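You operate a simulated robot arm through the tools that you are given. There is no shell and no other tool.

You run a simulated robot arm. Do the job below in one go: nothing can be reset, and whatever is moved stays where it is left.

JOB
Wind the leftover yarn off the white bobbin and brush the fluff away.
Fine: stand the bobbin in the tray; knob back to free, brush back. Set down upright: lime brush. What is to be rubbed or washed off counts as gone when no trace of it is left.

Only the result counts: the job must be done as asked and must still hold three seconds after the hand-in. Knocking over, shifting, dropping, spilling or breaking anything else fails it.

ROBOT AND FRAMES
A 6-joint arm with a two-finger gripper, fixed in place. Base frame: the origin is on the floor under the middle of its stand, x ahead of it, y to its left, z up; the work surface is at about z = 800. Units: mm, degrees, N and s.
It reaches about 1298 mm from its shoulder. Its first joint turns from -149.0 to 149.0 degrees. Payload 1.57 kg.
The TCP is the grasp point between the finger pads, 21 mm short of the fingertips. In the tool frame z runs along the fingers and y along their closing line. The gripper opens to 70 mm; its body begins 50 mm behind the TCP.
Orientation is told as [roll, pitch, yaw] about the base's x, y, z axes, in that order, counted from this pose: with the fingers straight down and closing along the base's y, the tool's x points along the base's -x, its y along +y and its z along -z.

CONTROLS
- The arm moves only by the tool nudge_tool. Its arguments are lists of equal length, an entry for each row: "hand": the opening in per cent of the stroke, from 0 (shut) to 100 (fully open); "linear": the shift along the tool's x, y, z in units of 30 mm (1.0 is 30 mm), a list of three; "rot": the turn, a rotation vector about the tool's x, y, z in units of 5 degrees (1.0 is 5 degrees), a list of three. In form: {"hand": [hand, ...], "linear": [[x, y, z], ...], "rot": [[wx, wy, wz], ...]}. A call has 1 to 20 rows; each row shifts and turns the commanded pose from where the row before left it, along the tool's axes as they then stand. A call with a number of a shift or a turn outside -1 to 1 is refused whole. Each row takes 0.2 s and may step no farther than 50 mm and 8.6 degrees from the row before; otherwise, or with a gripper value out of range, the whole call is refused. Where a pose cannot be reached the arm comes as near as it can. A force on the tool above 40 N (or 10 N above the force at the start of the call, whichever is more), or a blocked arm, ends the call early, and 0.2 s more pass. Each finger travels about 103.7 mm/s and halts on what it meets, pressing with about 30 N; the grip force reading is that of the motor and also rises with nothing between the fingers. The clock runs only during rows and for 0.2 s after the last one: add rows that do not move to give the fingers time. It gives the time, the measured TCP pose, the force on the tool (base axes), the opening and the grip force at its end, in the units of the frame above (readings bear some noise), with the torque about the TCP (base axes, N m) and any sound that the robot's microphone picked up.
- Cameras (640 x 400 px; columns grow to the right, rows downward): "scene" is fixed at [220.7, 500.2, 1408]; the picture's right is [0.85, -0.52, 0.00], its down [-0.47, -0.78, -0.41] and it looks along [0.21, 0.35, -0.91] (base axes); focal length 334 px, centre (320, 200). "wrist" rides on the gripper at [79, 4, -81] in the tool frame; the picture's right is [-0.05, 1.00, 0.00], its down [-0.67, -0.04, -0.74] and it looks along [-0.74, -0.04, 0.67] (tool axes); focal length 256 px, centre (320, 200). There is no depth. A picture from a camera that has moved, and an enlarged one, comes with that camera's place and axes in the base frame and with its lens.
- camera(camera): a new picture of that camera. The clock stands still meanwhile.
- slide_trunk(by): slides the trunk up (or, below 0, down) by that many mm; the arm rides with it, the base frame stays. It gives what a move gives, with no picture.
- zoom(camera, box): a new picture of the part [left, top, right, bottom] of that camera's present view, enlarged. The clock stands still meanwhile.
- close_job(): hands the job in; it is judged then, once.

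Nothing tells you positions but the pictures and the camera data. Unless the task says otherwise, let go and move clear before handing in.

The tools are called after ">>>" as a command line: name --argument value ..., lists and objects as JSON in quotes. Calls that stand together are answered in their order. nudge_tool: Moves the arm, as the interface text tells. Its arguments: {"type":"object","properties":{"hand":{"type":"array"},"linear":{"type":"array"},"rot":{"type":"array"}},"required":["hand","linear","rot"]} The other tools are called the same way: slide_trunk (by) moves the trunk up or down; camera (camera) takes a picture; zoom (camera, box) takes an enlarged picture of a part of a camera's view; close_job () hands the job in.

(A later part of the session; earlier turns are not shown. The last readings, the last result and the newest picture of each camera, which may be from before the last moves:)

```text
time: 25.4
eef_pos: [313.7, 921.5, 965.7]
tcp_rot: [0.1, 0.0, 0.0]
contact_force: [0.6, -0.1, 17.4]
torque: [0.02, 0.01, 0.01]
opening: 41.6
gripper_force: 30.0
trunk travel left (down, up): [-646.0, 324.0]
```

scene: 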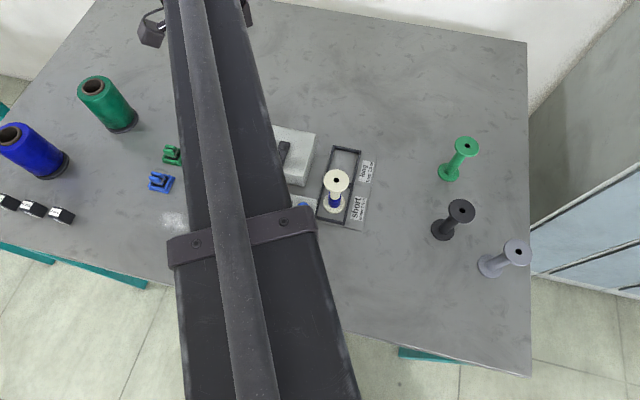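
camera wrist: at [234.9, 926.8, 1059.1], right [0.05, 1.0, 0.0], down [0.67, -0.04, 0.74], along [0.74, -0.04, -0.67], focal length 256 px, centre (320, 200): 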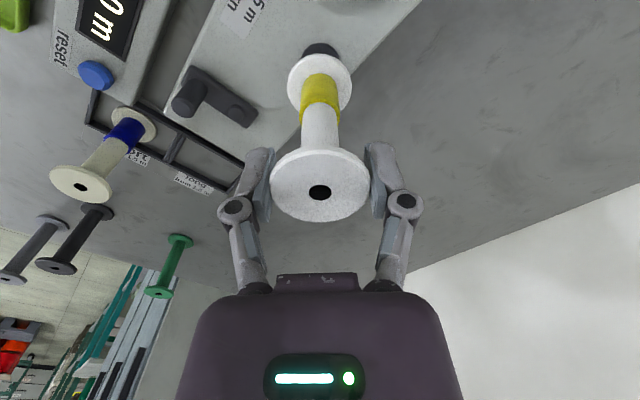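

The force rose to 17 N at about the peg top, so the bobbin may be resting on the peg and slipping up in the grip. I'll look.

>>> camera --camera "wrist"

>>> zoom --camera "wrist" --box '[260, 20, 380, 240]'

```text
taken
camera wrist: at [234.3, 925.6, 1047.4], right [0.05, 1.0, 0.0], down [0.67, -0.04, 0.75], along [0.74, -0.04, -0.67], focal length 256 px, centre (320, 200)
```

wrist: 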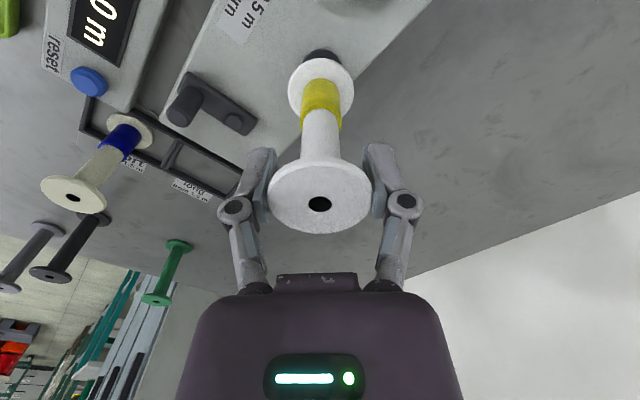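

```text
1.82 times, centred on (320, 130) of wrist
camera zoom: at [234.3, 925.6, 1047.4], right [0.05, 1.0, 0.0], down [0.67, -0.04, 0.75], along [0.74, -0.04, -0.67], focal length 465 px, centre (320, 327)
```

zoom: 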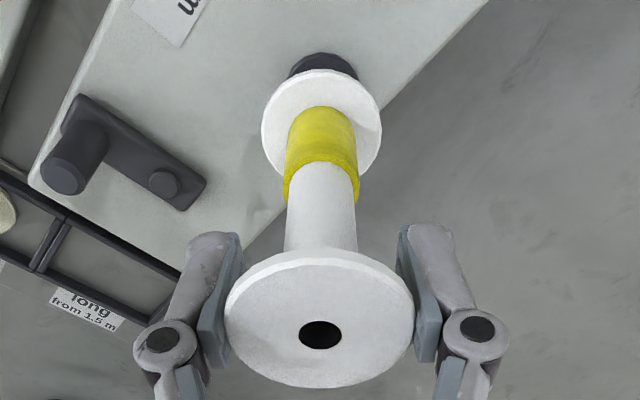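

The hole moved up relative to the fingers, so the bobbin rests on top of the peg and slid about 6 mm in the grip. I'll ease off the pressure and then search for the bore with small lateral moves under light contact.

>>> slide_trunk --by 2

```text
time: 26.0
eef_pos: [316.0, 922.8, 966.5]
tcp_rot: [0.1, 0.1, -0.1]
contact_force: [0.4, -0.6, 1.6]
torque: [-0.05, 0.05, 0.01]
opening: 41.3
gripper_force: 30.3
trunk travel left (down, up): [-648.0, 322.0]
```

>>> zoom --camera "wrist" --box '[275, 35, 365, 125]'

>>> zoom --camera "scene" --box '[180, 60, 320, 160]'

```text
4.44 times, centred on (320, 80) of wrist
camera zoom: at [234.9, 927.0, 1047.8], right [0.05, 1.0, 0.0], down [0.67, -0.04, 0.75], along [0.74, -0.04, -0.67], focal length 1138 px, centre (320, 733)
```

zoom: 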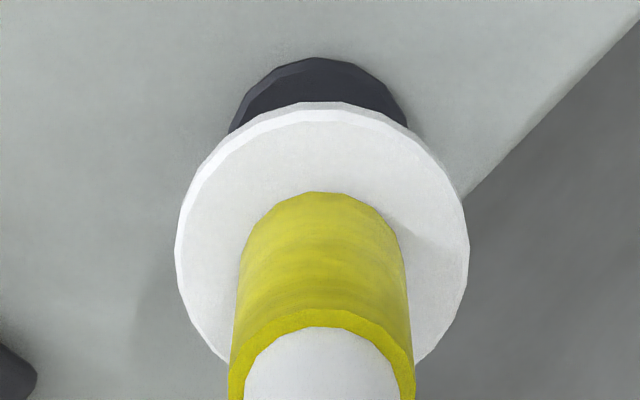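

```text
4.00 times, centred on (250, 110) of scene
camera zoom: at [220.7, 500.2, 1408.0], right [0.85, -0.52, 0.0], down [-0.47, -0.78, -0.41], along [0.21, 0.35, -0.91], focal length 1336 px, centre (600, 560)
```

zoom: 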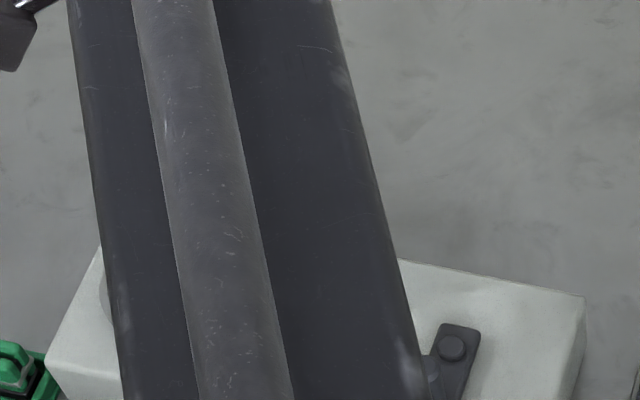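

Light contact now. The bobbin looks about 0.5 mm too far in +y, so I'll shift −0.5 mm and press lightly.

>>> nudge_tool --hand '[50, 50]' --linear '[[0, -0.02, 0], [0, 0, 0]]' --rot '[[0, 0, 0], [0, 0, 0]]'

>>> slide_trunk --by -1

>>> nudge_tool --hand '[50, 50, 50]' --linear '[[-0.033, 0, 0], [0, 0, 0], [0, 0, 0]]' --rot '[[0, 0, 0], [0, 0, 0], [0, 0, 0]]'

>>> nudge_tool --hand '[50, 50, 50]' --linear '[[-0.033, 0, 0], [0, 0, 0], [0, 0, 0]]' --rot '[[0, 0, 0], [0, 0, 0], [0, 0, 0]]'

```text
time: 26.6
eef_pos: [313.6, 923.2, 967.0]
tcp_rot: [0.1, 0.0, 0.0]
contact_force: [-0.1, 0.2, -0.6]
torque: [-0.01, 0.03, 0.0]
opening: 41.1
gripper_force: 29.7
trunk travel left (down, up): [-648.0, 322.0]
```

```text
time: 27.1
eef_pos: [314.4, 921.2, 966.2]
tcp_rot: [0.1, 0.0, 0.0]
contact_force: [1.1, 2.2, 8.2]
torque: [0.13, -0.05, 0.01]
opening: 41.6
gripper_force: 29.9
trunk travel left (down, up): [-647.0, 323.0]
```

```text
time: 27.9
eef_pos: [313.8, 922.3, 967.1]
tcp_rot: [-0.1, 0.0, -0.1]
contact_force: [-2.5, 1.8, 8.0]
torque: [0.07, 0.28, -0.03]
opening: 41.6
gripper_force: 29.9
trunk travel left (down, up): [-647.0, 323.0]
```

```text
time: 28.7
eef_pos: [316.2, 923.1, 967.1]
tcp_rot: [0.0, 0.0, 0.0]
contact_force: [-0.9, -0.6, 6.1]
torque: [-0.07, 0.18, 0.02]
opening: 41.4
gripper_force: 30.4
trunk travel left (down, up): [-647.0, 323.0]
```

Still on the peg top. I'll sweep back in −x in 1 mm steps, watching for the vertical force to drop.

>>> nudge_tool --hand '[50, 50, 50]' --linear '[[0.033, 0, 0], [0.033, 0, 0], [0, 0, 0]]' --rot '[[0, 0, 0], [0, 0, 0], [0, 0, 0]]'

>>> nudge_tool --hand '[50, 50, 50]' --linear '[[0.033, 0, 0], [0, 0, 0], [0, 0, 0]]' --rot '[[0, 0, 0], [0, 0, 0], [0, 0, 0]]'

>>> nudge_tool --hand '[50, 50, 50]' --linear '[[0.033, 0, 0], [0, 0, 0], [0, 0, 0]]' --rot '[[0, 0, 0], [0, 0, 0], [0, 0, 0]]'

>>> camera --camera "wrist"

```text
time: 29.5
eef_pos: [313.7, 922.0, 965.9]
tcp_rot: [0.0, -0.1, 0.1]
contact_force: [2.8, -0.1, 7.3]
torque: [0.0, -0.24, -0.01]
opening: 41.4
gripper_force: 29.7
trunk travel left (down, up): [-647.0, 323.0]
```

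```text
time: 30.3
eef_pos: [313.1, 922.8, 966.5]
tcp_rot: [0.0, 0.1, 0.0]
contact_force: [2.2, -0.3, 7.1]
torque: [0.05, -0.18, 0.01]
opening: 41.7
gripper_force: 30.3
trunk travel left (down, up): [-647.0, 323.0]
```

```text
time: 31.1
eef_pos: [312.9, 922.8, 966.2]
tcp_rot: [0.0, 0.0, 0.0]
contact_force: [2.8, -1.1, 7.8]
torque: [-0.05, -0.17, 0.01]
opening: 41.8
gripper_force: 30.2
trunk travel left (down, up): [-647.0, 323.0]
```

```text
taken
camera wrist: at [232.8, 925.9, 1047.5], right [0.05, 1.0, 0.0], down [0.67, -0.04, 0.74], along [0.74, -0.04, -0.67], focal length 256 px, centre (320, 200)
```

wrist: 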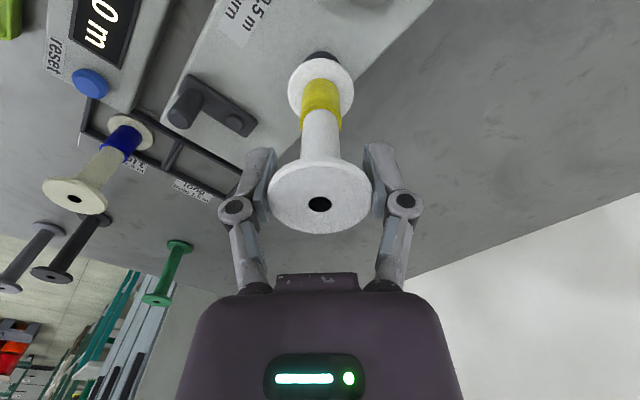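

>>> zoom --camera "wrist" --box '[275, 35, 365, 125]'

>>> zoom --camera "wrist" --box '[250, 130, 390, 250]'

```text
4.44 times, centred on (320, 80) of wrist
camera zoom: at [232.8, 925.9, 1047.5], right [0.05, 1.0, 0.0], down [0.67, -0.04, 0.74], along [0.74, -0.04, -0.67], focal length 1138 px, centre (320, 733)
```

zoom: 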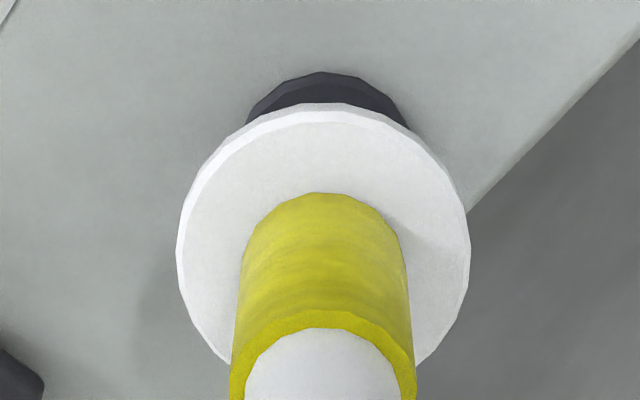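

```text
3.33 times, centred on (320, 190) of wrist
camera zoom: at [232.8, 925.9, 1047.5], right [0.05, 1.0, 0.0], down [0.67, -0.04, 0.74], along [0.74, -0.04, -0.67], focal length 853 px, centre (320, 233)
```

zoom: 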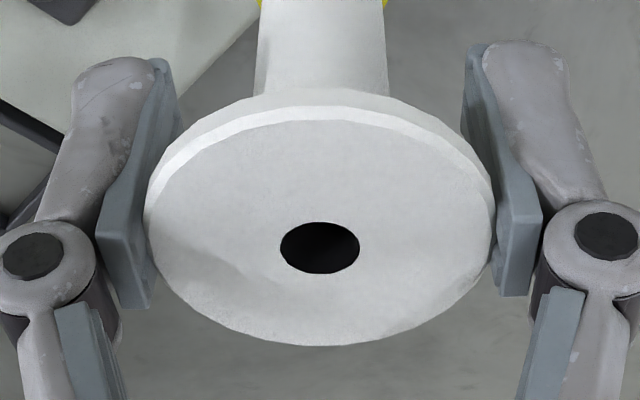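

The y offset is within about 0.3 mm, and the best x is near camera x = 234.4, so the target is about 1.6 mm in +x from here. I'll lift off, set that position and press again.

>>> slide_trunk --by 2

>>> nudge_tool --hand '[50, 50, 50]' --linear '[[-0.045, 0, 0], [0, 0, 0], [0, 0, 0]]' --rot '[[0, 0, 0], [0, 0, 0], [0, 0, 0]]'

>>> zoom --camera "wrist" --box '[275, 35, 365, 125]'

```text
time: 31.6
eef_pos: [311.9, 921.5, 968.9]
tcp_rot: [0.0, 0.0, 0.0]
contact_force: [-0.7, 0.2, -0.8]
torque: [-0.02, 0.0, 0.01]
opening: 41.5
gripper_force: 29.8
trunk travel left (down, up): [-649.0, 321.0]
```

```text
time: 32.4
eef_pos: [314.2, 922.8, 967.9]
tcp_rot: [0.1, 0.0, 0.0]
contact_force: [0.2, 0.2, -0.8]
torque: [-0.03, -0.01, -0.02]
opening: 41.8
gripper_force: 30.0
trunk travel left (down, up): [-649.0, 321.0]
```

```text
4.44 times, centred on (320, 80) of wrist
camera zoom: at [234.1, 926.7, 1048.9], right [0.05, 1.0, 0.0], down [0.67, -0.04, 0.74], along [0.74, -0.04, -0.67], focal length 1138 px, centre (320, 733)
```

zoom: 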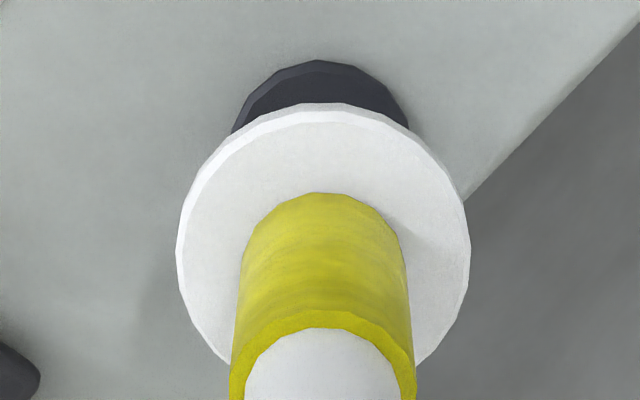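

>>> slide_trunk --by -3

>>> zoom --camera "wrist" --box '[275, 35, 365, 125]'

```text
time: 32.9
eef_pos: [313.9, 921.8, 966.9]
tcp_rot: [0.2, 0.0, 0.0]
contact_force: [1.8, 1.4, 14.1]
torque: [0.11, -0.11, 0.02]
opening: 41.7
gripper_force: 29.6
trunk travel left (down, up): [-646.0, 324.0]
```

```text
4.44 times, centred on (320, 80) of wrist
camera zoom: at [233.9, 925.8, 1047.2], right [0.05, 1.0, 0.0], down [0.67, -0.04, 0.75], along [0.74, -0.04, -0.67], focal length 1138 px, centre (320, 733)
```

zoom: 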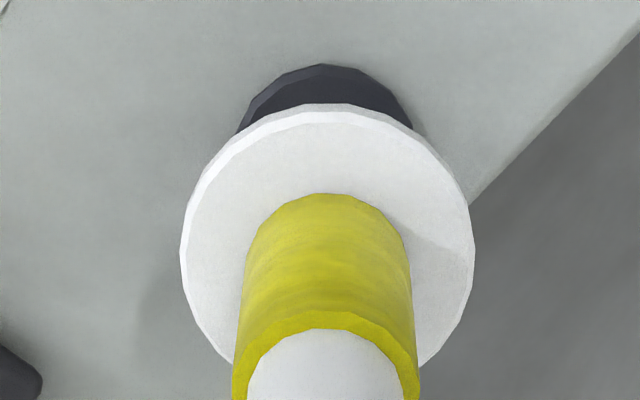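

>>> slide_trunk --by 2.5

>>> nudge_tool --hand '[50, 50, 50]' --linear '[[-0.007, -0.015, 0], [0, 0, 0], [0, 0, 0]]' --rot '[[0, 0, 0], [0, 0, 0], [0, 0, 0]]'

>>> slide_trunk --by -2

>>> zoom --camera "wrist" --box '[275, 35, 365, 125]'

```text
time: 33.4
eef_pos: [312.8, 923.1, 967.9]
tcp_rot: [-0.1, 0.0, 0.0]
contact_force: [0.2, -1.1, -0.5]
torque: [0.02, 0.0, 0.02]
opening: 41.4
gripper_force: 30.1
trunk travel left (down, up): [-649.0, 321.0]
```

```text
time: 34.2
eef_pos: [313.3, 922.1, 966.4]
tcp_rot: [0.0, 0.0, 0.0]
contact_force: [0.6, -0.3, 0.0]
torque: [-0.03, 0.01, 0.03]
opening: 41.5
gripper_force: 30.4
trunk travel left (down, up): [-649.0, 321.0]
```

```text
time: 34.8
eef_pos: [315.2, 923.3, 966.4]
tcp_rot: [0.1, 0.0, 0.0]
contact_force: [1.8, 1.6, 10.9]
torque: [0.13, -0.07, 0.01]
opening: 41.3
gripper_force: 30.5
trunk travel left (down, up): [-647.0, 323.0]
```

```text
4.44 times, centred on (320, 80) of wrist
camera zoom: at [234.2, 925.7, 1047.4], right [0.05, 1.0, 0.0], down [0.67, -0.04, 0.75], along [0.74, -0.04, -0.67], focal length 1138 px, centre (320, 733)
```

zoom: 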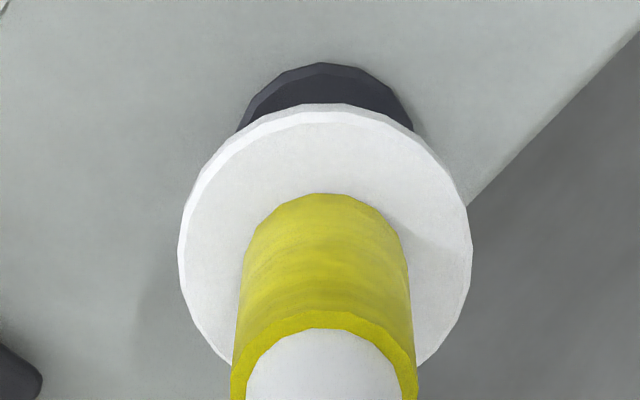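

y is now aligned to about 0.1 mm but the bobbin is still on top of the peg, so x must be slightly off. I'll sweep x in 0.5 mm steps under contact.

>>> nudge_tool --hand '[50, 50]' --linear '[[-0.02, 0, 0], [0, 0, 0]]' --rot '[[0, 0, 0], [0, 0, 0]]'

>>> nudge_tool --hand '[50, 50]' --linear '[[-0.02, 0, 0], [0, 0, 0]]' --rot '[[0, 0, 0], [0, 0, 0]]'

>>> nudge_tool --hand '[50, 50]' --linear '[[-0.02, 0, 0], [0, 0, 0]]' --rot '[[0, 0, 0], [0, 0, 0]]'

>>> nudge_tool --hand '[50, 50]' --linear '[[-0.02, 0, 0], [0, 0, 0]]' --rot '[[0, 0, 0], [0, 0, 0]]'

>>> zoom --camera "wrist" --box '[275, 35, 365, 125]'

```text
time: 35.4
eef_pos: [314.2, 922.1, 966.6]
tcp_rot: [0.1, -0.1, 0.0]
contact_force: [-1.4, 1.3, 9.0]
torque: [0.18, 0.13, 0.0]
opening: 41.5
gripper_force: 29.9
trunk travel left (down, up): [-647.0, 323.0]
```

```text
time: 36.0
eef_pos: [314.1, 921.0, 967.1]
tcp_rot: [-0.1, 0.1, 0.0]
contact_force: [-4.1, 1.4, 9.8]
torque: [0.06, 0.3, -0.02]
opening: 41.4
gripper_force: 30.8
trunk travel left (down, up): [-647.0, 323.0]
```

```text
time: 36.5
eef_pos: [316.3, 921.9, 966.9]
tcp_rot: [0.0, 0.1, 0.1]
contact_force: [-2.2, -0.9, 8.6]
torque: [-0.01, 0.27, -0.01]
opening: 41.7
gripper_force: 29.6
trunk travel left (down, up): [-647.0, 323.0]
```

```text
time: 37.1
eef_pos: [316.1, 921.5, 965.9]
tcp_rot: [0.0, 0.1, -0.1]
contact_force: [-2.1, -1.3, 7.9]
torque: [-0.03, 0.23, 0.05]
opening: 41.6
gripper_force: 30.4
trunk travel left (down, up): [-647.0, 323.0]
```

```text
4.44 times, centred on (320, 80) of wrist
camera zoom: at [236.4, 925.4, 1047.2], right [0.05, 1.0, 0.0], down [0.67, -0.04, 0.75], along [0.74, -0.04, -0.67], focal length 1138 px, centre (320, 733)
```

zoom: 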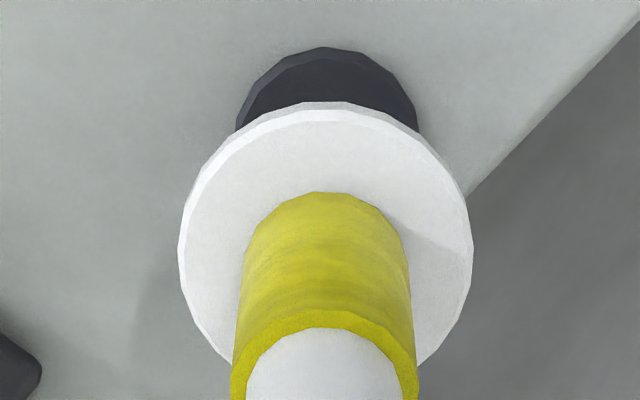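

>>> nudge_tool --hand '[50, 50]' --linear '[[0.04, 0.015, 0], [0, 0, 0]]' --rot '[[0, 0, 0], [0, 0, 0]]'

>>> nudge_tool --hand '[50, 50]' --linear '[[0.02, 0, 0], [0, 0, 0]]' --rot '[[0, 0, 0], [0, 0, 0]]'

>>> nudge_tool --hand '[50, 50]' --linear '[[0.02, 0, 0], [0, 0, 0]]' --rot '[[0, 0, 0], [0, 0, 0]]'

>>> nudge_tool --hand '[50, 50]' --linear '[[0.02, 0, 0], [0, 0, 0]]' --rot '[[0, 0, 0], [0, 0, 0]]'

>>> nudge_tool --hand '[50, 50]' --linear '[[0.02, 0, 0], [0, 0, 0]]' --rot '[[0, 0, 0], [0, 0, 0]]'

>>> zoom --camera "wrist" --box '[275, 35, 365, 125]'

```text
time: 37.8
eef_pos: [316.9, 921.8, 965.7]
tcp_rot: [0.0, -0.1, 0.1]
contact_force: [2.6, -1.4, 8.2]
torque: [-0.13, -0.22, 0.0]
opening: 41.3
gripper_force: 30.3
trunk travel left (down, up): [-647.0, 323.0]
```

```text
time: 38.4
eef_pos: [315.5, 922.9, 966.5]
tcp_rot: [0.1, 0.0, 0.0]
contact_force: [4.4, 0.0, 8.6]
torque: [-0.01, -0.29, -0.01]
opening: 41.5
gripper_force: 30.1
trunk travel left (down, up): [-647.0, 323.0]
```

```text
time: 39.0
eef_pos: [313.6, 922.0, 967.0]
tcp_rot: [0.0, 0.0, 0.0]
contact_force: [3.3, 0.8, 8.5]
torque: [0.06, -0.27, 0.02]
opening: 41.3
gripper_force: 29.8
trunk travel left (down, up): [-647.0, 323.0]
```

```text
time: 39.5
eef_pos: [314.0, 922.5, 965.2]
tcp_rot: [0.1, -0.1, -0.1]
contact_force: [2.6, 0.3, 8.4]
torque: [-0.01, -0.26, 0.02]
opening: 41.4
gripper_force: 30.5
trunk travel left (down, up): [-647.0, 323.0]
```

```text
time: 40.1
eef_pos: [313.4, 920.4, 965.3]
tcp_rot: [0.0, -0.1, -0.1]
contact_force: [2.4, -1.1, 8.1]
torque: [-0.04, -0.25, -0.01]
opening: 41.7
gripper_force: 30.5
trunk travel left (down, up): [-647.0, 323.0]
```

```text
4.44 times, centred on (320, 80) of wrist
camera zoom: at [233.1, 926.0, 1047.1], right [0.05, 1.0, 0.0], down [0.67, -0.04, 0.74], along [0.74, -0.04, -0.67], focal length 1138 px, centre (320, 733)
```

zoom: 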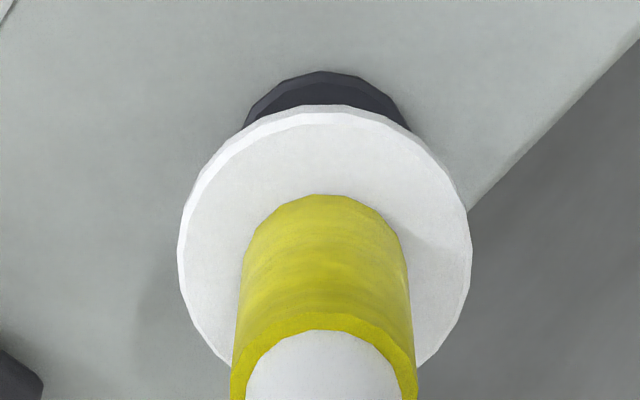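

>>> nudge_tool --hand '[50, 50]' --linear '[[0.02, 0.005, 0], [0, 0, 0]]' --rot '[[0, 0, 0], [0, 0, 0]]'

>>> nudge_tool --hand '[50, 50]' --linear '[[0.02, 0, 0], [0, 0, 0]]' --rot '[[0, 0, 0], [0, 0, 0]]'

>>> nudge_tool --hand '[50, 50]' --linear '[[0.02, 0, 0], [0, 0, 0]]' --rot '[[0, 0, 0], [0, 0, 0]]'

>>> nudge_tool --hand '[50, 50]' --linear '[[0.02, 0, 0], [0, 0, 0]]' --rot '[[0, 0, 0], [0, 0, 0]]'

>>> zoom --camera "wrist" --box '[275, 35, 365, 125]'

```text
time: 40.8
eef_pos: [311.3, 922.4, 966.7]
tcp_rot: [0.0, 0.1, -0.1]
contact_force: [1.8, -0.6, 8.1]
torque: [-0.05, -0.2, -0.01]
opening: 41.4
gripper_force: 30.1
trunk travel left (down, up): [-647.0, 323.0]
```

```text
time: 41.4
eef_pos: [311.4, 922.6, 965.9]
tcp_rot: [0.0, 0.0, 0.1]
contact_force: [3.1, -0.7, 7.5]
torque: [-0.07, -0.19, 0.02]
opening: 41.5
gripper_force: 30.4
trunk travel left (down, up): [-647.0, 323.0]
```

```text
time: 42.0
eef_pos: [311.8, 922.4, 967.2]
tcp_rot: [0.0, 0.0, 0.0]
contact_force: [2.7, -0.3, 7.0]
torque: [0.05, -0.2, 0.02]
opening: 41.6
gripper_force: 29.9
trunk travel left (down, up): [-647.0, 323.0]
```

```text
time: 42.5
eef_pos: [311.2, 923.2, 966.3]
tcp_rot: [0.0, -0.1, 0.0]
contact_force: [1.6, 0.0, 6.1]
torque: [0.03, -0.22, -0.01]
opening: 41.5
gripper_force: 29.0
trunk travel left (down, up): [-647.0, 323.0]
```

```text
4.44 times, centred on (320, 80) of wrist
camera zoom: at [230.4, 926.1, 1047.0], right [0.05, 1.0, 0.0], down [0.67, -0.04, 0.74], along [0.74, -0.04, -0.67], focal length 1138 px, centre (320, 733)
```

zoom: 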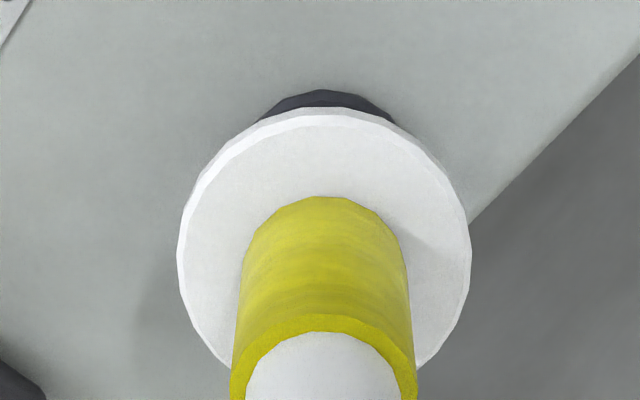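

No drop-in from x −4 to +2 mm, and my y has been 0.1–0.4 mm low on most of those sweeps. I'll repeat the sweep with y shifted +0.4 mm.

>>> slide_trunk --by 2

>>> nudge_tool --hand '[50, 50, 50]' --linear '[[-0.075, 0.01, 0], [0, 0, 0], [0, 0, 0]]' --rot '[[0, 0, 0], [0, 0, 0], [0, 0, 0]]'

>>> zoom --camera "wrist" --box '[275, 35, 365, 125]'

>>> slide_trunk --by -1.5

>>> zoom --camera "wrist" --box '[275, 35, 365, 125]'

```text
time: 43.1
eef_pos: [310.5, 921.8, 967.4]
tcp_rot: [0.0, 0.0, 0.0]
contact_force: [0.2, 0.4, 0.1]
torque: [-0.01, -0.03, 0.0]
opening: 41.4
gripper_force: 30.3
trunk travel left (down, up): [-649.0, 321.0]
```

```text
time: 43.9
eef_pos: [312.7, 923.0, 967.4]
tcp_rot: [0.0, 0.0, 0.0]
contact_force: [0.3, 0.9, -0.6]
torque: [-0.01, 0.0, -0.01]
opening: 41.5
gripper_force: 30.3
trunk travel left (down, up): [-649.0, 321.0]
```

```text
4.44 times, centred on (320, 80) of wrist
camera zoom: at [232.8, 927.0, 1048.4], right [0.05, 1.0, 0.0], down [0.67, -0.04, 0.74], along [0.74, -0.04, -0.67], focal length 1138 px, centre (320, 733)
```

zoom: 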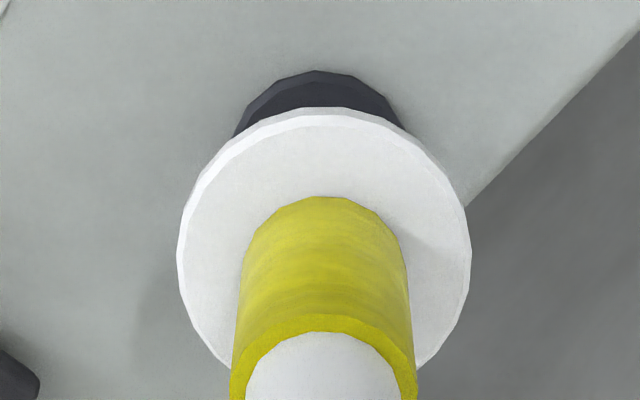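

```text
time: 44.4
eef_pos: [313.1, 923.1, 966.6]
tcp_rot: [0.0, 0.0, 0.1]
contact_force: [0.3, 0.2, 1.5]
torque: [-0.02, 0.0, 0.03]
opening: 41.5
gripper_force: 30.1
trunk travel left (down, up): [-647.0, 323.0]
```

```text
4.44 times, centred on (320, 80) of wrist
camera zoom: at [232.7, 926.9, 1047.1], right [0.05, 1.0, 0.0], down [0.67, -0.04, 0.75], along [0.74, -0.04, -0.67], focal length 1138 px, centre (320, 733)
```

zoom: 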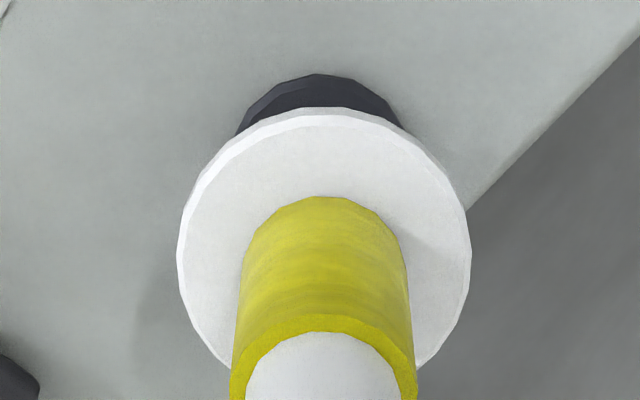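

>>> slide_trunk --by -0.7

>>> nudge_tool --hand '[50, 50, 50, 50, 50, 50, 50, 50, 50]' --linear '[[-0.015, 0, 0], [-0.015, 0, 0], [-0.015, 0, 0], [-0.015, 0, 0], [-0.015, 0, 0], [-0.015, 0, 0], [-0.015, 0, 0], [-0.015, 0, 0], [0, 0, 0]]' --rot '[[0, 0, 0], [0, 0, 0], [0, 0, 0], [0, 0, 0], [0, 0, 0], [0, 0, 0], [0, 0, 0], [0, 0, 0], [0, 0, 0]]'

>>> zoom --camera "wrist" --box '[275, 35, 365, 125]'

```text
time: 44.9
eef_pos: [312.2, 922.4, 967.4]
tcp_rot: [-0.1, 0.0, 0.0]
contact_force: [0.5, 2.0, 7.8]
torque: [0.12, -0.06, -0.01]
opening: 41.6
gripper_force: 29.9
trunk travel left (down, up): [-647.0, 323.0]
```

```text
time: 46.9
eef_pos: [315.3, 922.8, 966.0]
tcp_rot: [0.0, 0.0, 0.1]
contact_force: [-2.1, -0.3, 6.5]
torque: [-0.09, 0.2, 0.01]
opening: 41.3
gripper_force: 30.1
trunk travel left (down, up): [-647.0, 323.0]
```

```text
4.44 times, centred on (320, 80) of wrist
camera zoom: at [235.6, 926.4, 1046.9], right [0.05, 1.0, 0.0], down [0.67, -0.04, 0.75], along [0.74, -0.04, -0.67], focal length 1138 px, centre (320, 733)
```

zoom: 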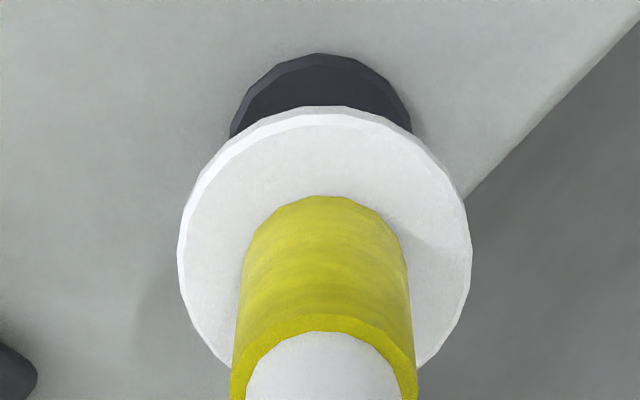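

My pixel measurements are too coarse with the disc mostly hidden. I'll lift the bobbin clear and take high-zoom pictures of the peg and the flange together.

>>> slide_trunk --by 52

>>> zoom --camera "wrist" --box '[295, 15, 345, 60]'

>>> zoom --camera "wrist" --box '[280, 45, 360, 125]'

>>> zoom --camera "wrist" --box '[270, 150, 370, 240]'

```text
time: 47.8
eef_pos: [316.7, 923.8, 1017.6]
tcp_rot: [-0.1, -0.1, -0.1]
contact_force: [-0.9, 0.3, -0.5]
torque: [-0.02, 0.06, 0.01]
opening: 41.3
gripper_force: 29.8
trunk travel left (down, up): [-699.0, 271.0]
```

```text
8.89 times, centred on (320, 38) of wrist
camera zoom: at [235.9, 927.3, 1098.0], right [0.05, 1.0, 0.0], down [0.67, -0.04, 0.74], along [0.74, -0.04, -0.67], focal length 2276 px, centre (320, 1644)
```

zoom: 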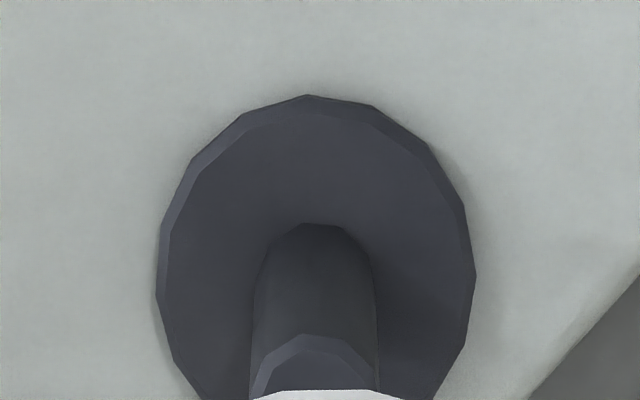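

```text
5.00 times, centred on (320, 85) of wrist
camera zoom: at [235.9, 927.3, 1098.0], right [0.05, 1.0, 0.0], down [0.67, -0.04, 0.74], along [0.74, -0.04, -0.67], focal length 1280 px, centre (320, 775)
```

zoom: 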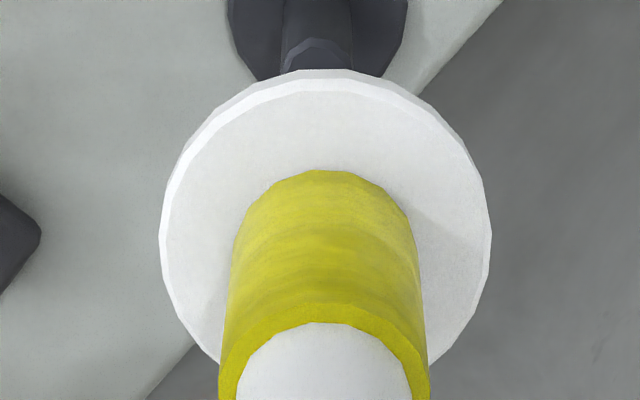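

```text
4.44 times, centred on (320, 195) of wrist
camera zoom: at [235.9, 927.3, 1098.0], right [0.05, 1.0, 0.0], down [0.67, -0.04, 0.74], along [0.74, -0.04, -0.67], focal length 1138 px, centre (320, 222)
```

zoom: 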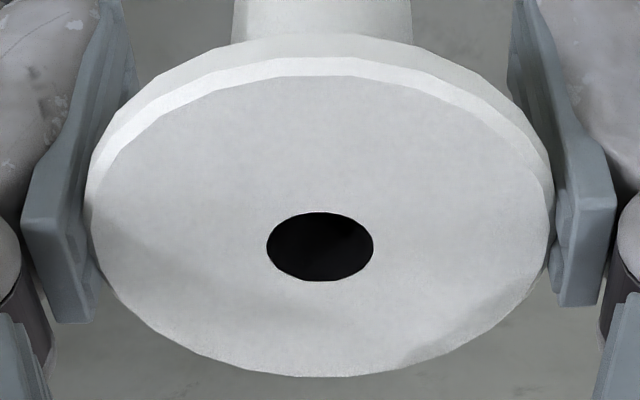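

Much clearer: at this pose the bobbin bottom sits about +1.2 mm in y and +2.4 mm in x from the peg. I'll correct both and re-check at the same zoom.

>>> nudge_tool --hand '[50, 50, 50]' --linear '[[0.083, -0.0387, 0], [0, 0, 0], [0, 0, 0]]' --rot '[[0, 0, 0], [0, 0, 0], [0, 0, 0]]'

>>> zoom --camera "wrist" --box '[295, 15, 345, 60]'

>>> zoom --camera "wrist" --box '[280, 45, 360, 125]'

```text
time: 48.6
eef_pos: [312.8, 922.0, 1017.4]
tcp_rot: [0.0, 0.0, 0.1]
contact_force: [0.0, -0.1, -0.5]
torque: [-0.01, 0.03, -0.01]
opening: 41.6
gripper_force: 30.1
trunk travel left (down, up): [-699.0, 271.0]
```

```text
8.89 times, centred on (320, 38) of wrist
camera zoom: at [233.5, 925.8, 1098.2], right [0.05, 1.0, 0.0], down [0.67, -0.04, 0.74], along [0.74, -0.04, -0.67], focal length 2276 px, centre (320, 1644)
```

zoom: 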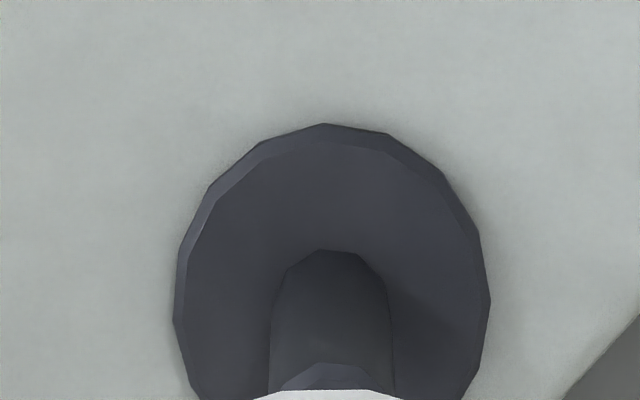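

```text
5.00 times, centred on (320, 85) of wrist
camera zoom: at [233.5, 925.8, 1098.2], right [0.05, 1.0, 0.0], down [0.67, -0.04, 0.74], along [0.74, -0.04, -0.67], focal length 1280 px, centre (320, 775)
```

zoom: 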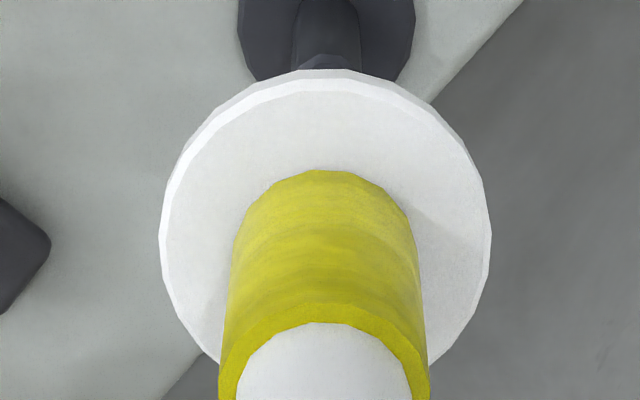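

>>> nudge_tool --hand '[50, 50, 50]' --linear '[[0, 0.013, 0], [0, 0, 0], [0, 0, 0]]' --rot '[[0, 0, 0], [0, 0, 0], [0, 0, 0]]'

>>> zoom --camera "wrist" --box '[295, 15, 345, 60]'

>>> slide_trunk --by -49

>>> zoom --camera "wrist" --box '[275, 35, 365, 125]'

```text
time: 49.4
eef_pos: [313.7, 922.3, 1016.8]
tcp_rot: [0.0, 0.1, -0.1]
contact_force: [-0.3, 0.0, 0.5]
torque: [0.0, 0.01, 0.01]
opening: 41.7
gripper_force: 29.8
trunk travel left (down, up): [-699.0, 271.0]
```

```text
8.89 times, centred on (320, 38) of wrist
camera zoom: at [233.6, 926.2, 1098.2], right [0.05, 1.0, 0.0], down [0.67, -0.04, 0.74], along [0.74, -0.04, -0.67], focal length 2276 px, centre (320, 1644)
```

zoom: 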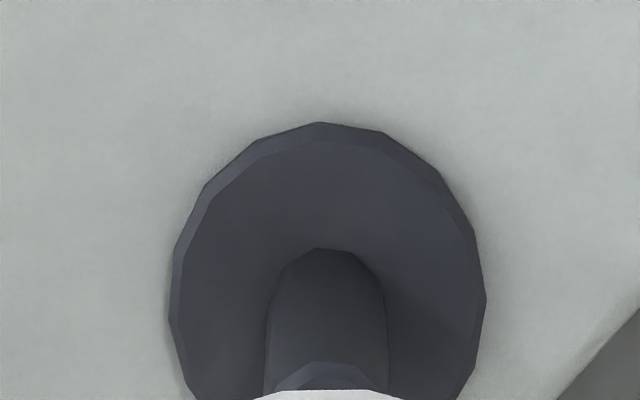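

```text
time: 50.3
eef_pos: [312.2, 921.9, 968.8]
tcp_rot: [0.1, 0.0, -0.1]
contact_force: [0.1, 0.0, -1.2]
torque: [0.0, 0.02, 0.02]
opening: 41.5
gripper_force: 29.5
trunk travel left (down, up): [-650.0, 320.0]
```

```text
4.44 times, centred on (320, 80) of wrist
camera zoom: at [233.6, 926.0, 1049.4], right [0.05, 1.0, 0.0], down [0.67, -0.04, 0.74], along [0.74, -0.04, -0.67], focal length 1138 px, centre (320, 733)
```

zoom: 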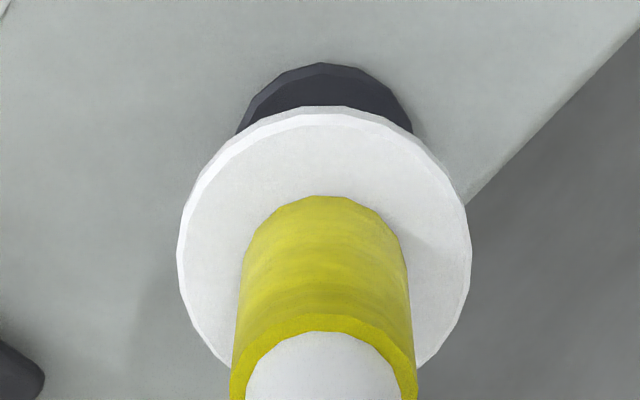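

Disc and peg now line up with the bobbin axis. I'll press down in small steps.

>>> slide_trunk --by -2

>>> slide_trunk --by -1

>>> zoom --camera "wrist" --box '[275, 35, 365, 125]'

```text
time: 50.9
eef_pos: [313.9, 921.4, 966.8]
tcp_rot: [0.0, 0.1, 0.0]
contact_force: [-0.1, -0.1, 0.4]
torque: [0.04, 0.01, 0.01]
opening: 41.4
gripper_force: 29.8
trunk travel left (down, up): [-648.0, 322.0]
```

```text
time: 51.4
eef_pos: [312.4, 921.0, 966.8]
tcp_rot: [0.0, 0.0, -0.1]
contact_force: [0.2, 1.3, 7.2]
torque: [0.14, -0.07, 0.01]
opening: 41.4
gripper_force: 30.5
trunk travel left (down, up): [-647.0, 323.0]
```

```text
4.44 times, centred on (320, 80) of wrist
camera zoom: at [233.5, 925.9, 1046.9], right [0.05, 1.0, 0.0], down [0.67, -0.04, 0.75], along [0.74, -0.04, -0.67], focal length 1138 px, centre (320, 733)
```

zoom: 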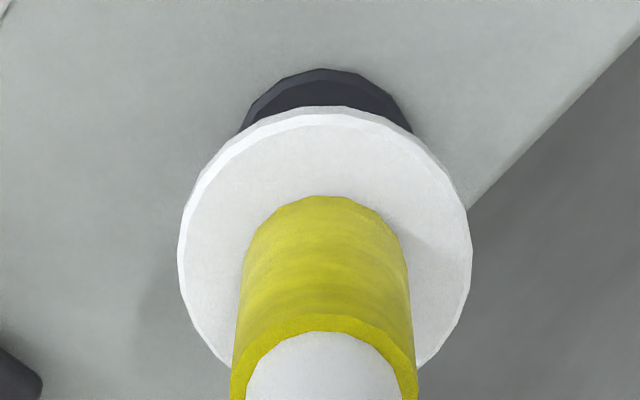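

Fully aligned and still resting on the peg with no dip in force anywhere, which suggests the visible bore (Ø≈10) may not pass the peg (Ø≈12) at all. Before forcing anything I'll lift off, move aside and examine the spindle, the ring and the bores at high zoom.

>>> slide_trunk --by 60

>>> nudge_tool --hand '[50, 50, 50, 50, 50, 50, 50, 50]' --linear '[[-0.7, -0.8, 0], [-0.7, -0.8, 0], [-0.7, -0.8, 0], [-0.7, -0.8, 0], [-0.7, -0.8, 0], [-0.7, -0.8, 0], [0, 0, 0], [0, 0, 0]]' --rot '[[0, 0, 0], [0, 0, 0], [0, 0, 0], [0, 0, 0], [0, 0, 0], [0, 0, 0], [0, 0, 0], [0, 0, 0]]'

>>> zoom --camera "scene" --box '[190, 110, 270, 160]'

>>> zoom --camera "scene" --box '[235, 110, 265, 140]'

>>> zoom --camera "scene" --box '[320, 165, 355, 220]'

>>> zoom --camera "wrist" --box '[280, 170, 360, 230]'

>>> camera --camera "scene"

```text
time: 52.4
eef_pos: [313.9, 922.9, 1025.0]
tcp_rot: [0.0, 0.1, 0.0]
contact_force: [0.2, -0.3, -0.2]
torque: [-0.01, -0.03, -0.01]
opening: 41.5
gripper_force: 30.3
trunk travel left (down, up): [-707.0, 263.0]
```

```text
time: 54.2
eef_pos: [440.5, 778.0, 1025.7]
tcp_rot: [0.0, 0.0, 0.0]
contact_force: [-0.5, -0.6, 0.0]
torque: [0.0, 0.02, 0.01]
opening: 41.5
gripper_force: 30.2
trunk travel left (down, up): [-707.0, 263.0]
```

```text
8.00 times, centred on (230, 135) of scene
camera zoom: at [220.7, 500.2, 1408.0], right [0.85, -0.52, 0.0], down [-0.47, -0.78, -0.41], along [0.21, 0.35, -0.91], focal length 2672 px, centre (1040, 720)
```

zoom: 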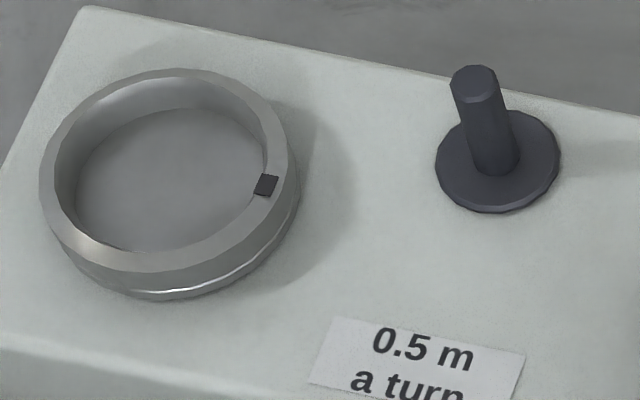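

```text
13.33 times, centred on (250, 125) of scene
camera zoom: at [220.7, 500.2, 1408.0], right [0.85, -0.52, 0.0], down [-0.47, -0.78, -0.41], along [0.21, 0.35, -0.91], focal length 4454 px, centre (1253, 1200)
```

zoom: 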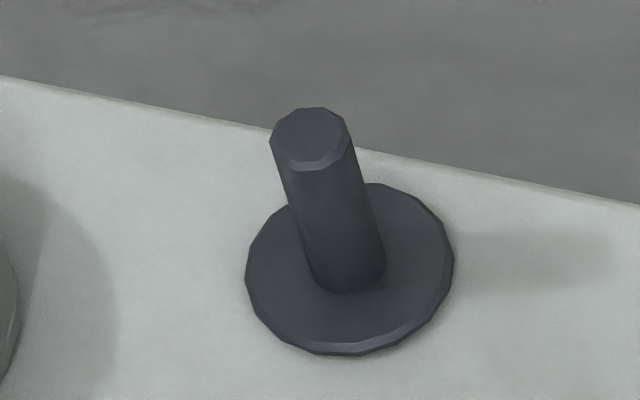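

```text
7.27 times, centred on (338, 192) of scene
camera zoom: at [220.7, 500.2, 1408.0], right [0.85, -0.52, 0.0], down [-0.47, -0.78, -0.41], along [0.21, 0.35, -0.91], focal length 2430 px, centre (193, 254)
```

zoom: 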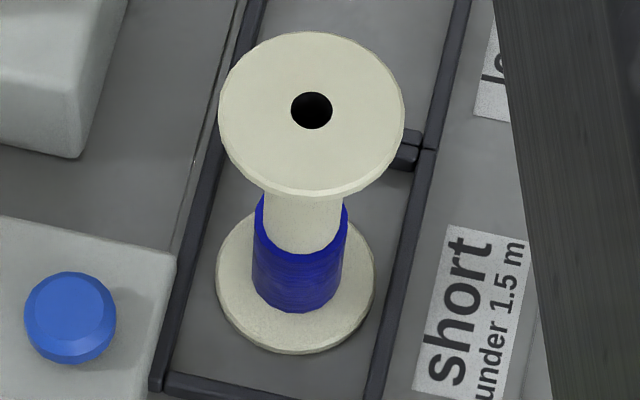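

```text
6.67 times, centred on (320, 200) of wrist
camera zoom: at [360.0, 782.3, 1106.3], right [0.05, 1.0, 0.0], down [0.67, -0.04, 0.74], along [0.74, -0.04, -0.67], focal length 1707 px, centre (320, 200)
```

zoom: 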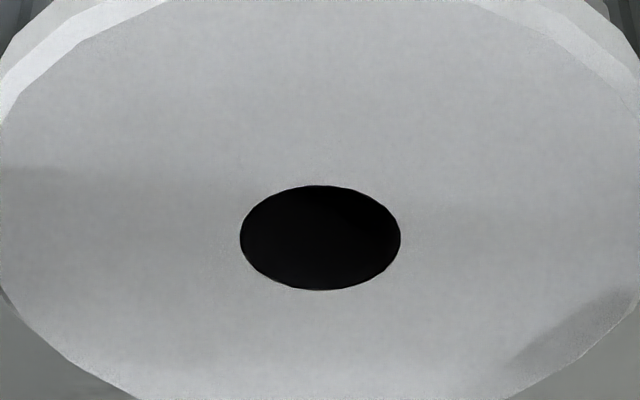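

```text
taken
```

scene: 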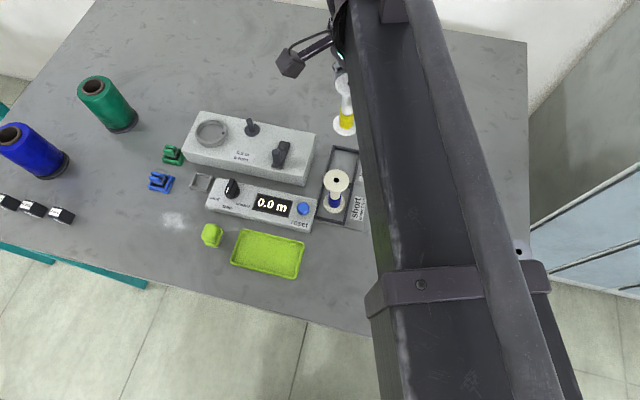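

The dark hole in each bobbin is only a Ø10 spot, smaller than the Ø12 post, while the low cup on the left of the winder (inner Ø≈53, with an index mark) fits the Ø44 flange well. The post looks like a guide, so I'll measure the cup as the bobbin seat.

>>> nudge_tool --hand '[50, 50, 50, 50, 50, 50, 50, 50, 50, 50, 50]' --linear '[[0.8, 0.37, 0], [0.8, 0.37, 0], [0.8, 0.37, 0], [0.8, 0.37, 0], [0.8, 0.37, 0], [0.8, 0.37, 0], [0.8, 0.37, 0], [0.8, 0.37, 0], [0.8, 0.37, 0], [0.8, 0.37, 0], [0, 0, 0]]' --rot '[[0, 0, 0], [0, 0, 0], [0, 0, 0], [0, 0, 0], [0, 0, 0], [0, 0, 0], [0, 0, 0], [0, 0, 0], [0, 0, 0], [0, 0, 0], [0, 0, 0]]'

>>> camera --camera "wrist"

>>> zoom --camera "wrist" --box '[330, 0, 490, 120]'

```text
time: 56.6
eef_pos: [199.1, 888.3, 1024.3]
tcp_rot: [0.0, 0.0, -0.1]
contact_force: [-0.1, 0.3, -0.1]
torque: [0.0, -0.02, -0.02]
opening: 41.2
gripper_force: 30.2
trunk travel left (down, up): [-707.0, 263.0]
```

```text
taken
camera wrist: at [119.2, 892.5, 1106.2], right [0.05, 1.0, 0.0], down [0.67, -0.04, 0.75], along [0.74, -0.04, -0.67], focal length 256 px, centre (320, 200)
```

wrist: 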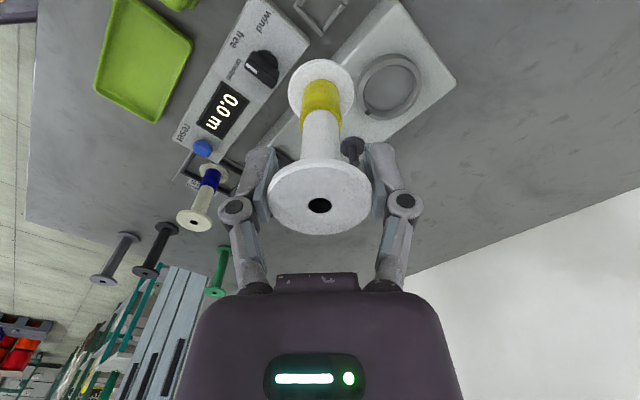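

```text
3.33 times, centred on (410, 60) of wrist
camera zoom: at [119.2, 892.5, 1106.2], right [0.05, 1.0, 0.0], down [0.67, -0.04, 0.75], along [0.74, -0.04, -0.67], focal length 853 px, centre (20, 667)
```

zoom: 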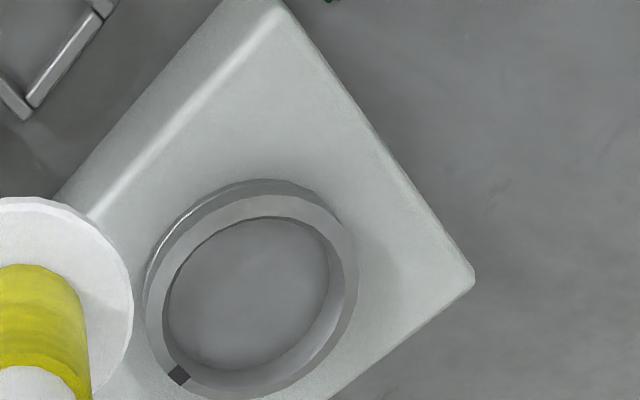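

The cup centre triangulates to about (240.5, 957.5) with its rim at z≈850. I'll carry the bobbin over it.

>>> nudge_tool --hand '[50, 50, 50, 50, 50]' --linear '[[-0.4543, 0.759, 0], [-0.4543, 0.759, 0], [-0.4543, 0.759, 0], [0, 0, 0], [0, 0, 0]]' --rot '[[0, 0, 0], [0, 0, 0], [0, 0, 0], [0, 0, 0], [0, 0, 0]]'

>>> slide_trunk --by -55

>>> camera --camera "wrist"

>>> zoom --camera "wrist" --box '[260, 10, 380, 130]'

```text
time: 57.8
eef_pos: [239.9, 958.5, 1026.0]
tcp_rot: [0.0, -0.1, 0.0]
contact_force: [0.0, 0.3, -0.8]
torque: [-0.01, -0.01, 0.01]
opening: 41.4
gripper_force: 29.8
trunk travel left (down, up): [-707.0, 263.0]
```

```text
time: 58.7
eef_pos: [238.8, 957.0, 970.8]
tcp_rot: [0.0, 0.0, 0.0]
contact_force: [0.5, 0.6, -0.2]
torque: [-0.02, 0.02, -0.01]
opening: 41.4
gripper_force: 29.8
trunk travel left (down, up): [-652.0, 318.0]
```

```text
taken
camera wrist: at [160.0, 961.0, 1051.4], right [0.05, 1.0, 0.0], down [0.67, -0.04, 0.75], along [0.74, -0.04, -0.67], focal length 256 px, centre (320, 200)
```

wrist: 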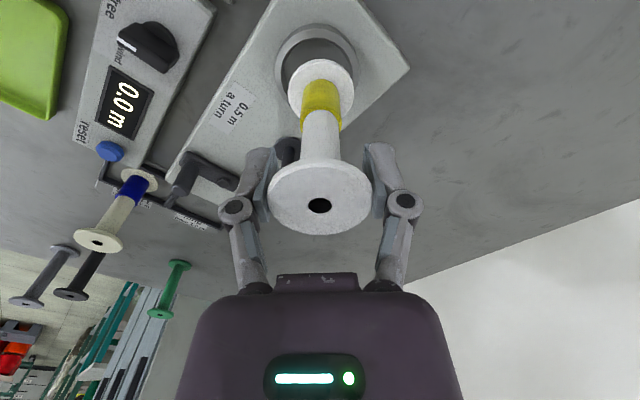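

```text
3.33 times, centred on (320, 70) of wrist
camera zoom: at [160.0, 961.0, 1051.4], right [0.05, 1.0, 0.0], down [0.67, -0.04, 0.75], along [0.74, -0.04, -0.67], focal length 853 px, centre (320, 633)
```

zoom: 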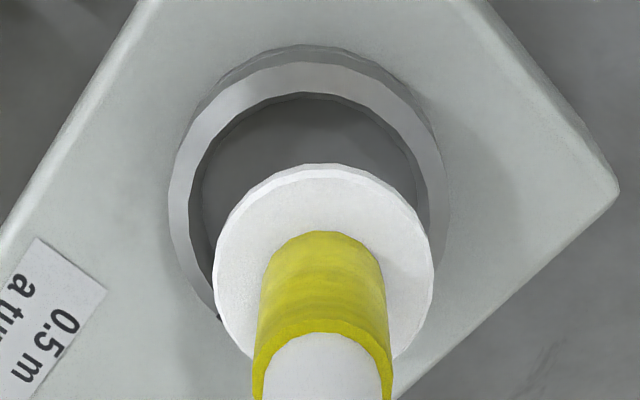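

The bobbin needs to go about 3.6 mm towards −y to be central in the cup. I'll correct and lower to just above the rim.

>>> nudge_tool --hand '[50, 50, 50]' --linear '[[-0.03, -0.12, 0], [0, 0, 0], [0, 0, 0]]' --rot '[[0, 0, 0], [0, 0, 0], [0, 0, 0]]'

>>> slide_trunk --by -18

>>> zoom --camera "wrist" --box '[260, 10, 380, 130]'

```text
time: 59.5
eef_pos: [240.2, 953.4, 971.0]
tcp_rot: [0.0, 0.0, 0.0]
contact_force: [0.3, 0.1, -0.9]
torque: [0.0, 0.02, 0.02]
opening: 41.3
gripper_force: 30.2
trunk travel left (down, up): [-652.0, 318.0]
```

```text
time: 60.2
eef_pos: [239.5, 951.8, 953.3]
tcp_rot: [-0.1, 0.0, 0.0]
contact_force: [0.2, -0.6, 0.1]
torque: [0.03, 0.01, 0.0]
opening: 41.3
gripper_force: 29.5
trunk travel left (down, up): [-634.0, 336.0]
```

```text
3.33 times, centred on (320, 70) of wrist
camera zoom: at [160.7, 957.3, 1033.3], right [0.05, 1.0, 0.0], down [0.67, -0.04, 0.75], along [0.74, -0.04, -0.67], focal length 853 px, centre (320, 633)
```

zoom: 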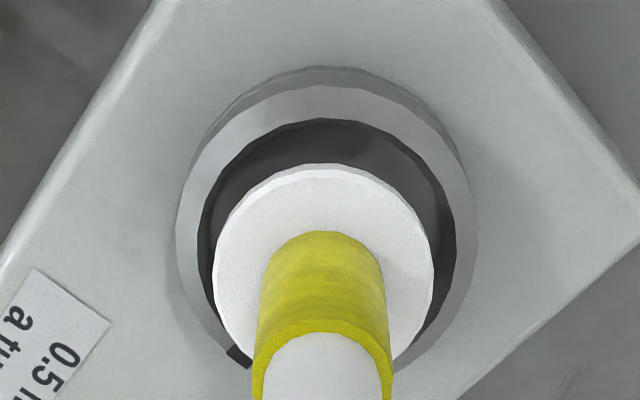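

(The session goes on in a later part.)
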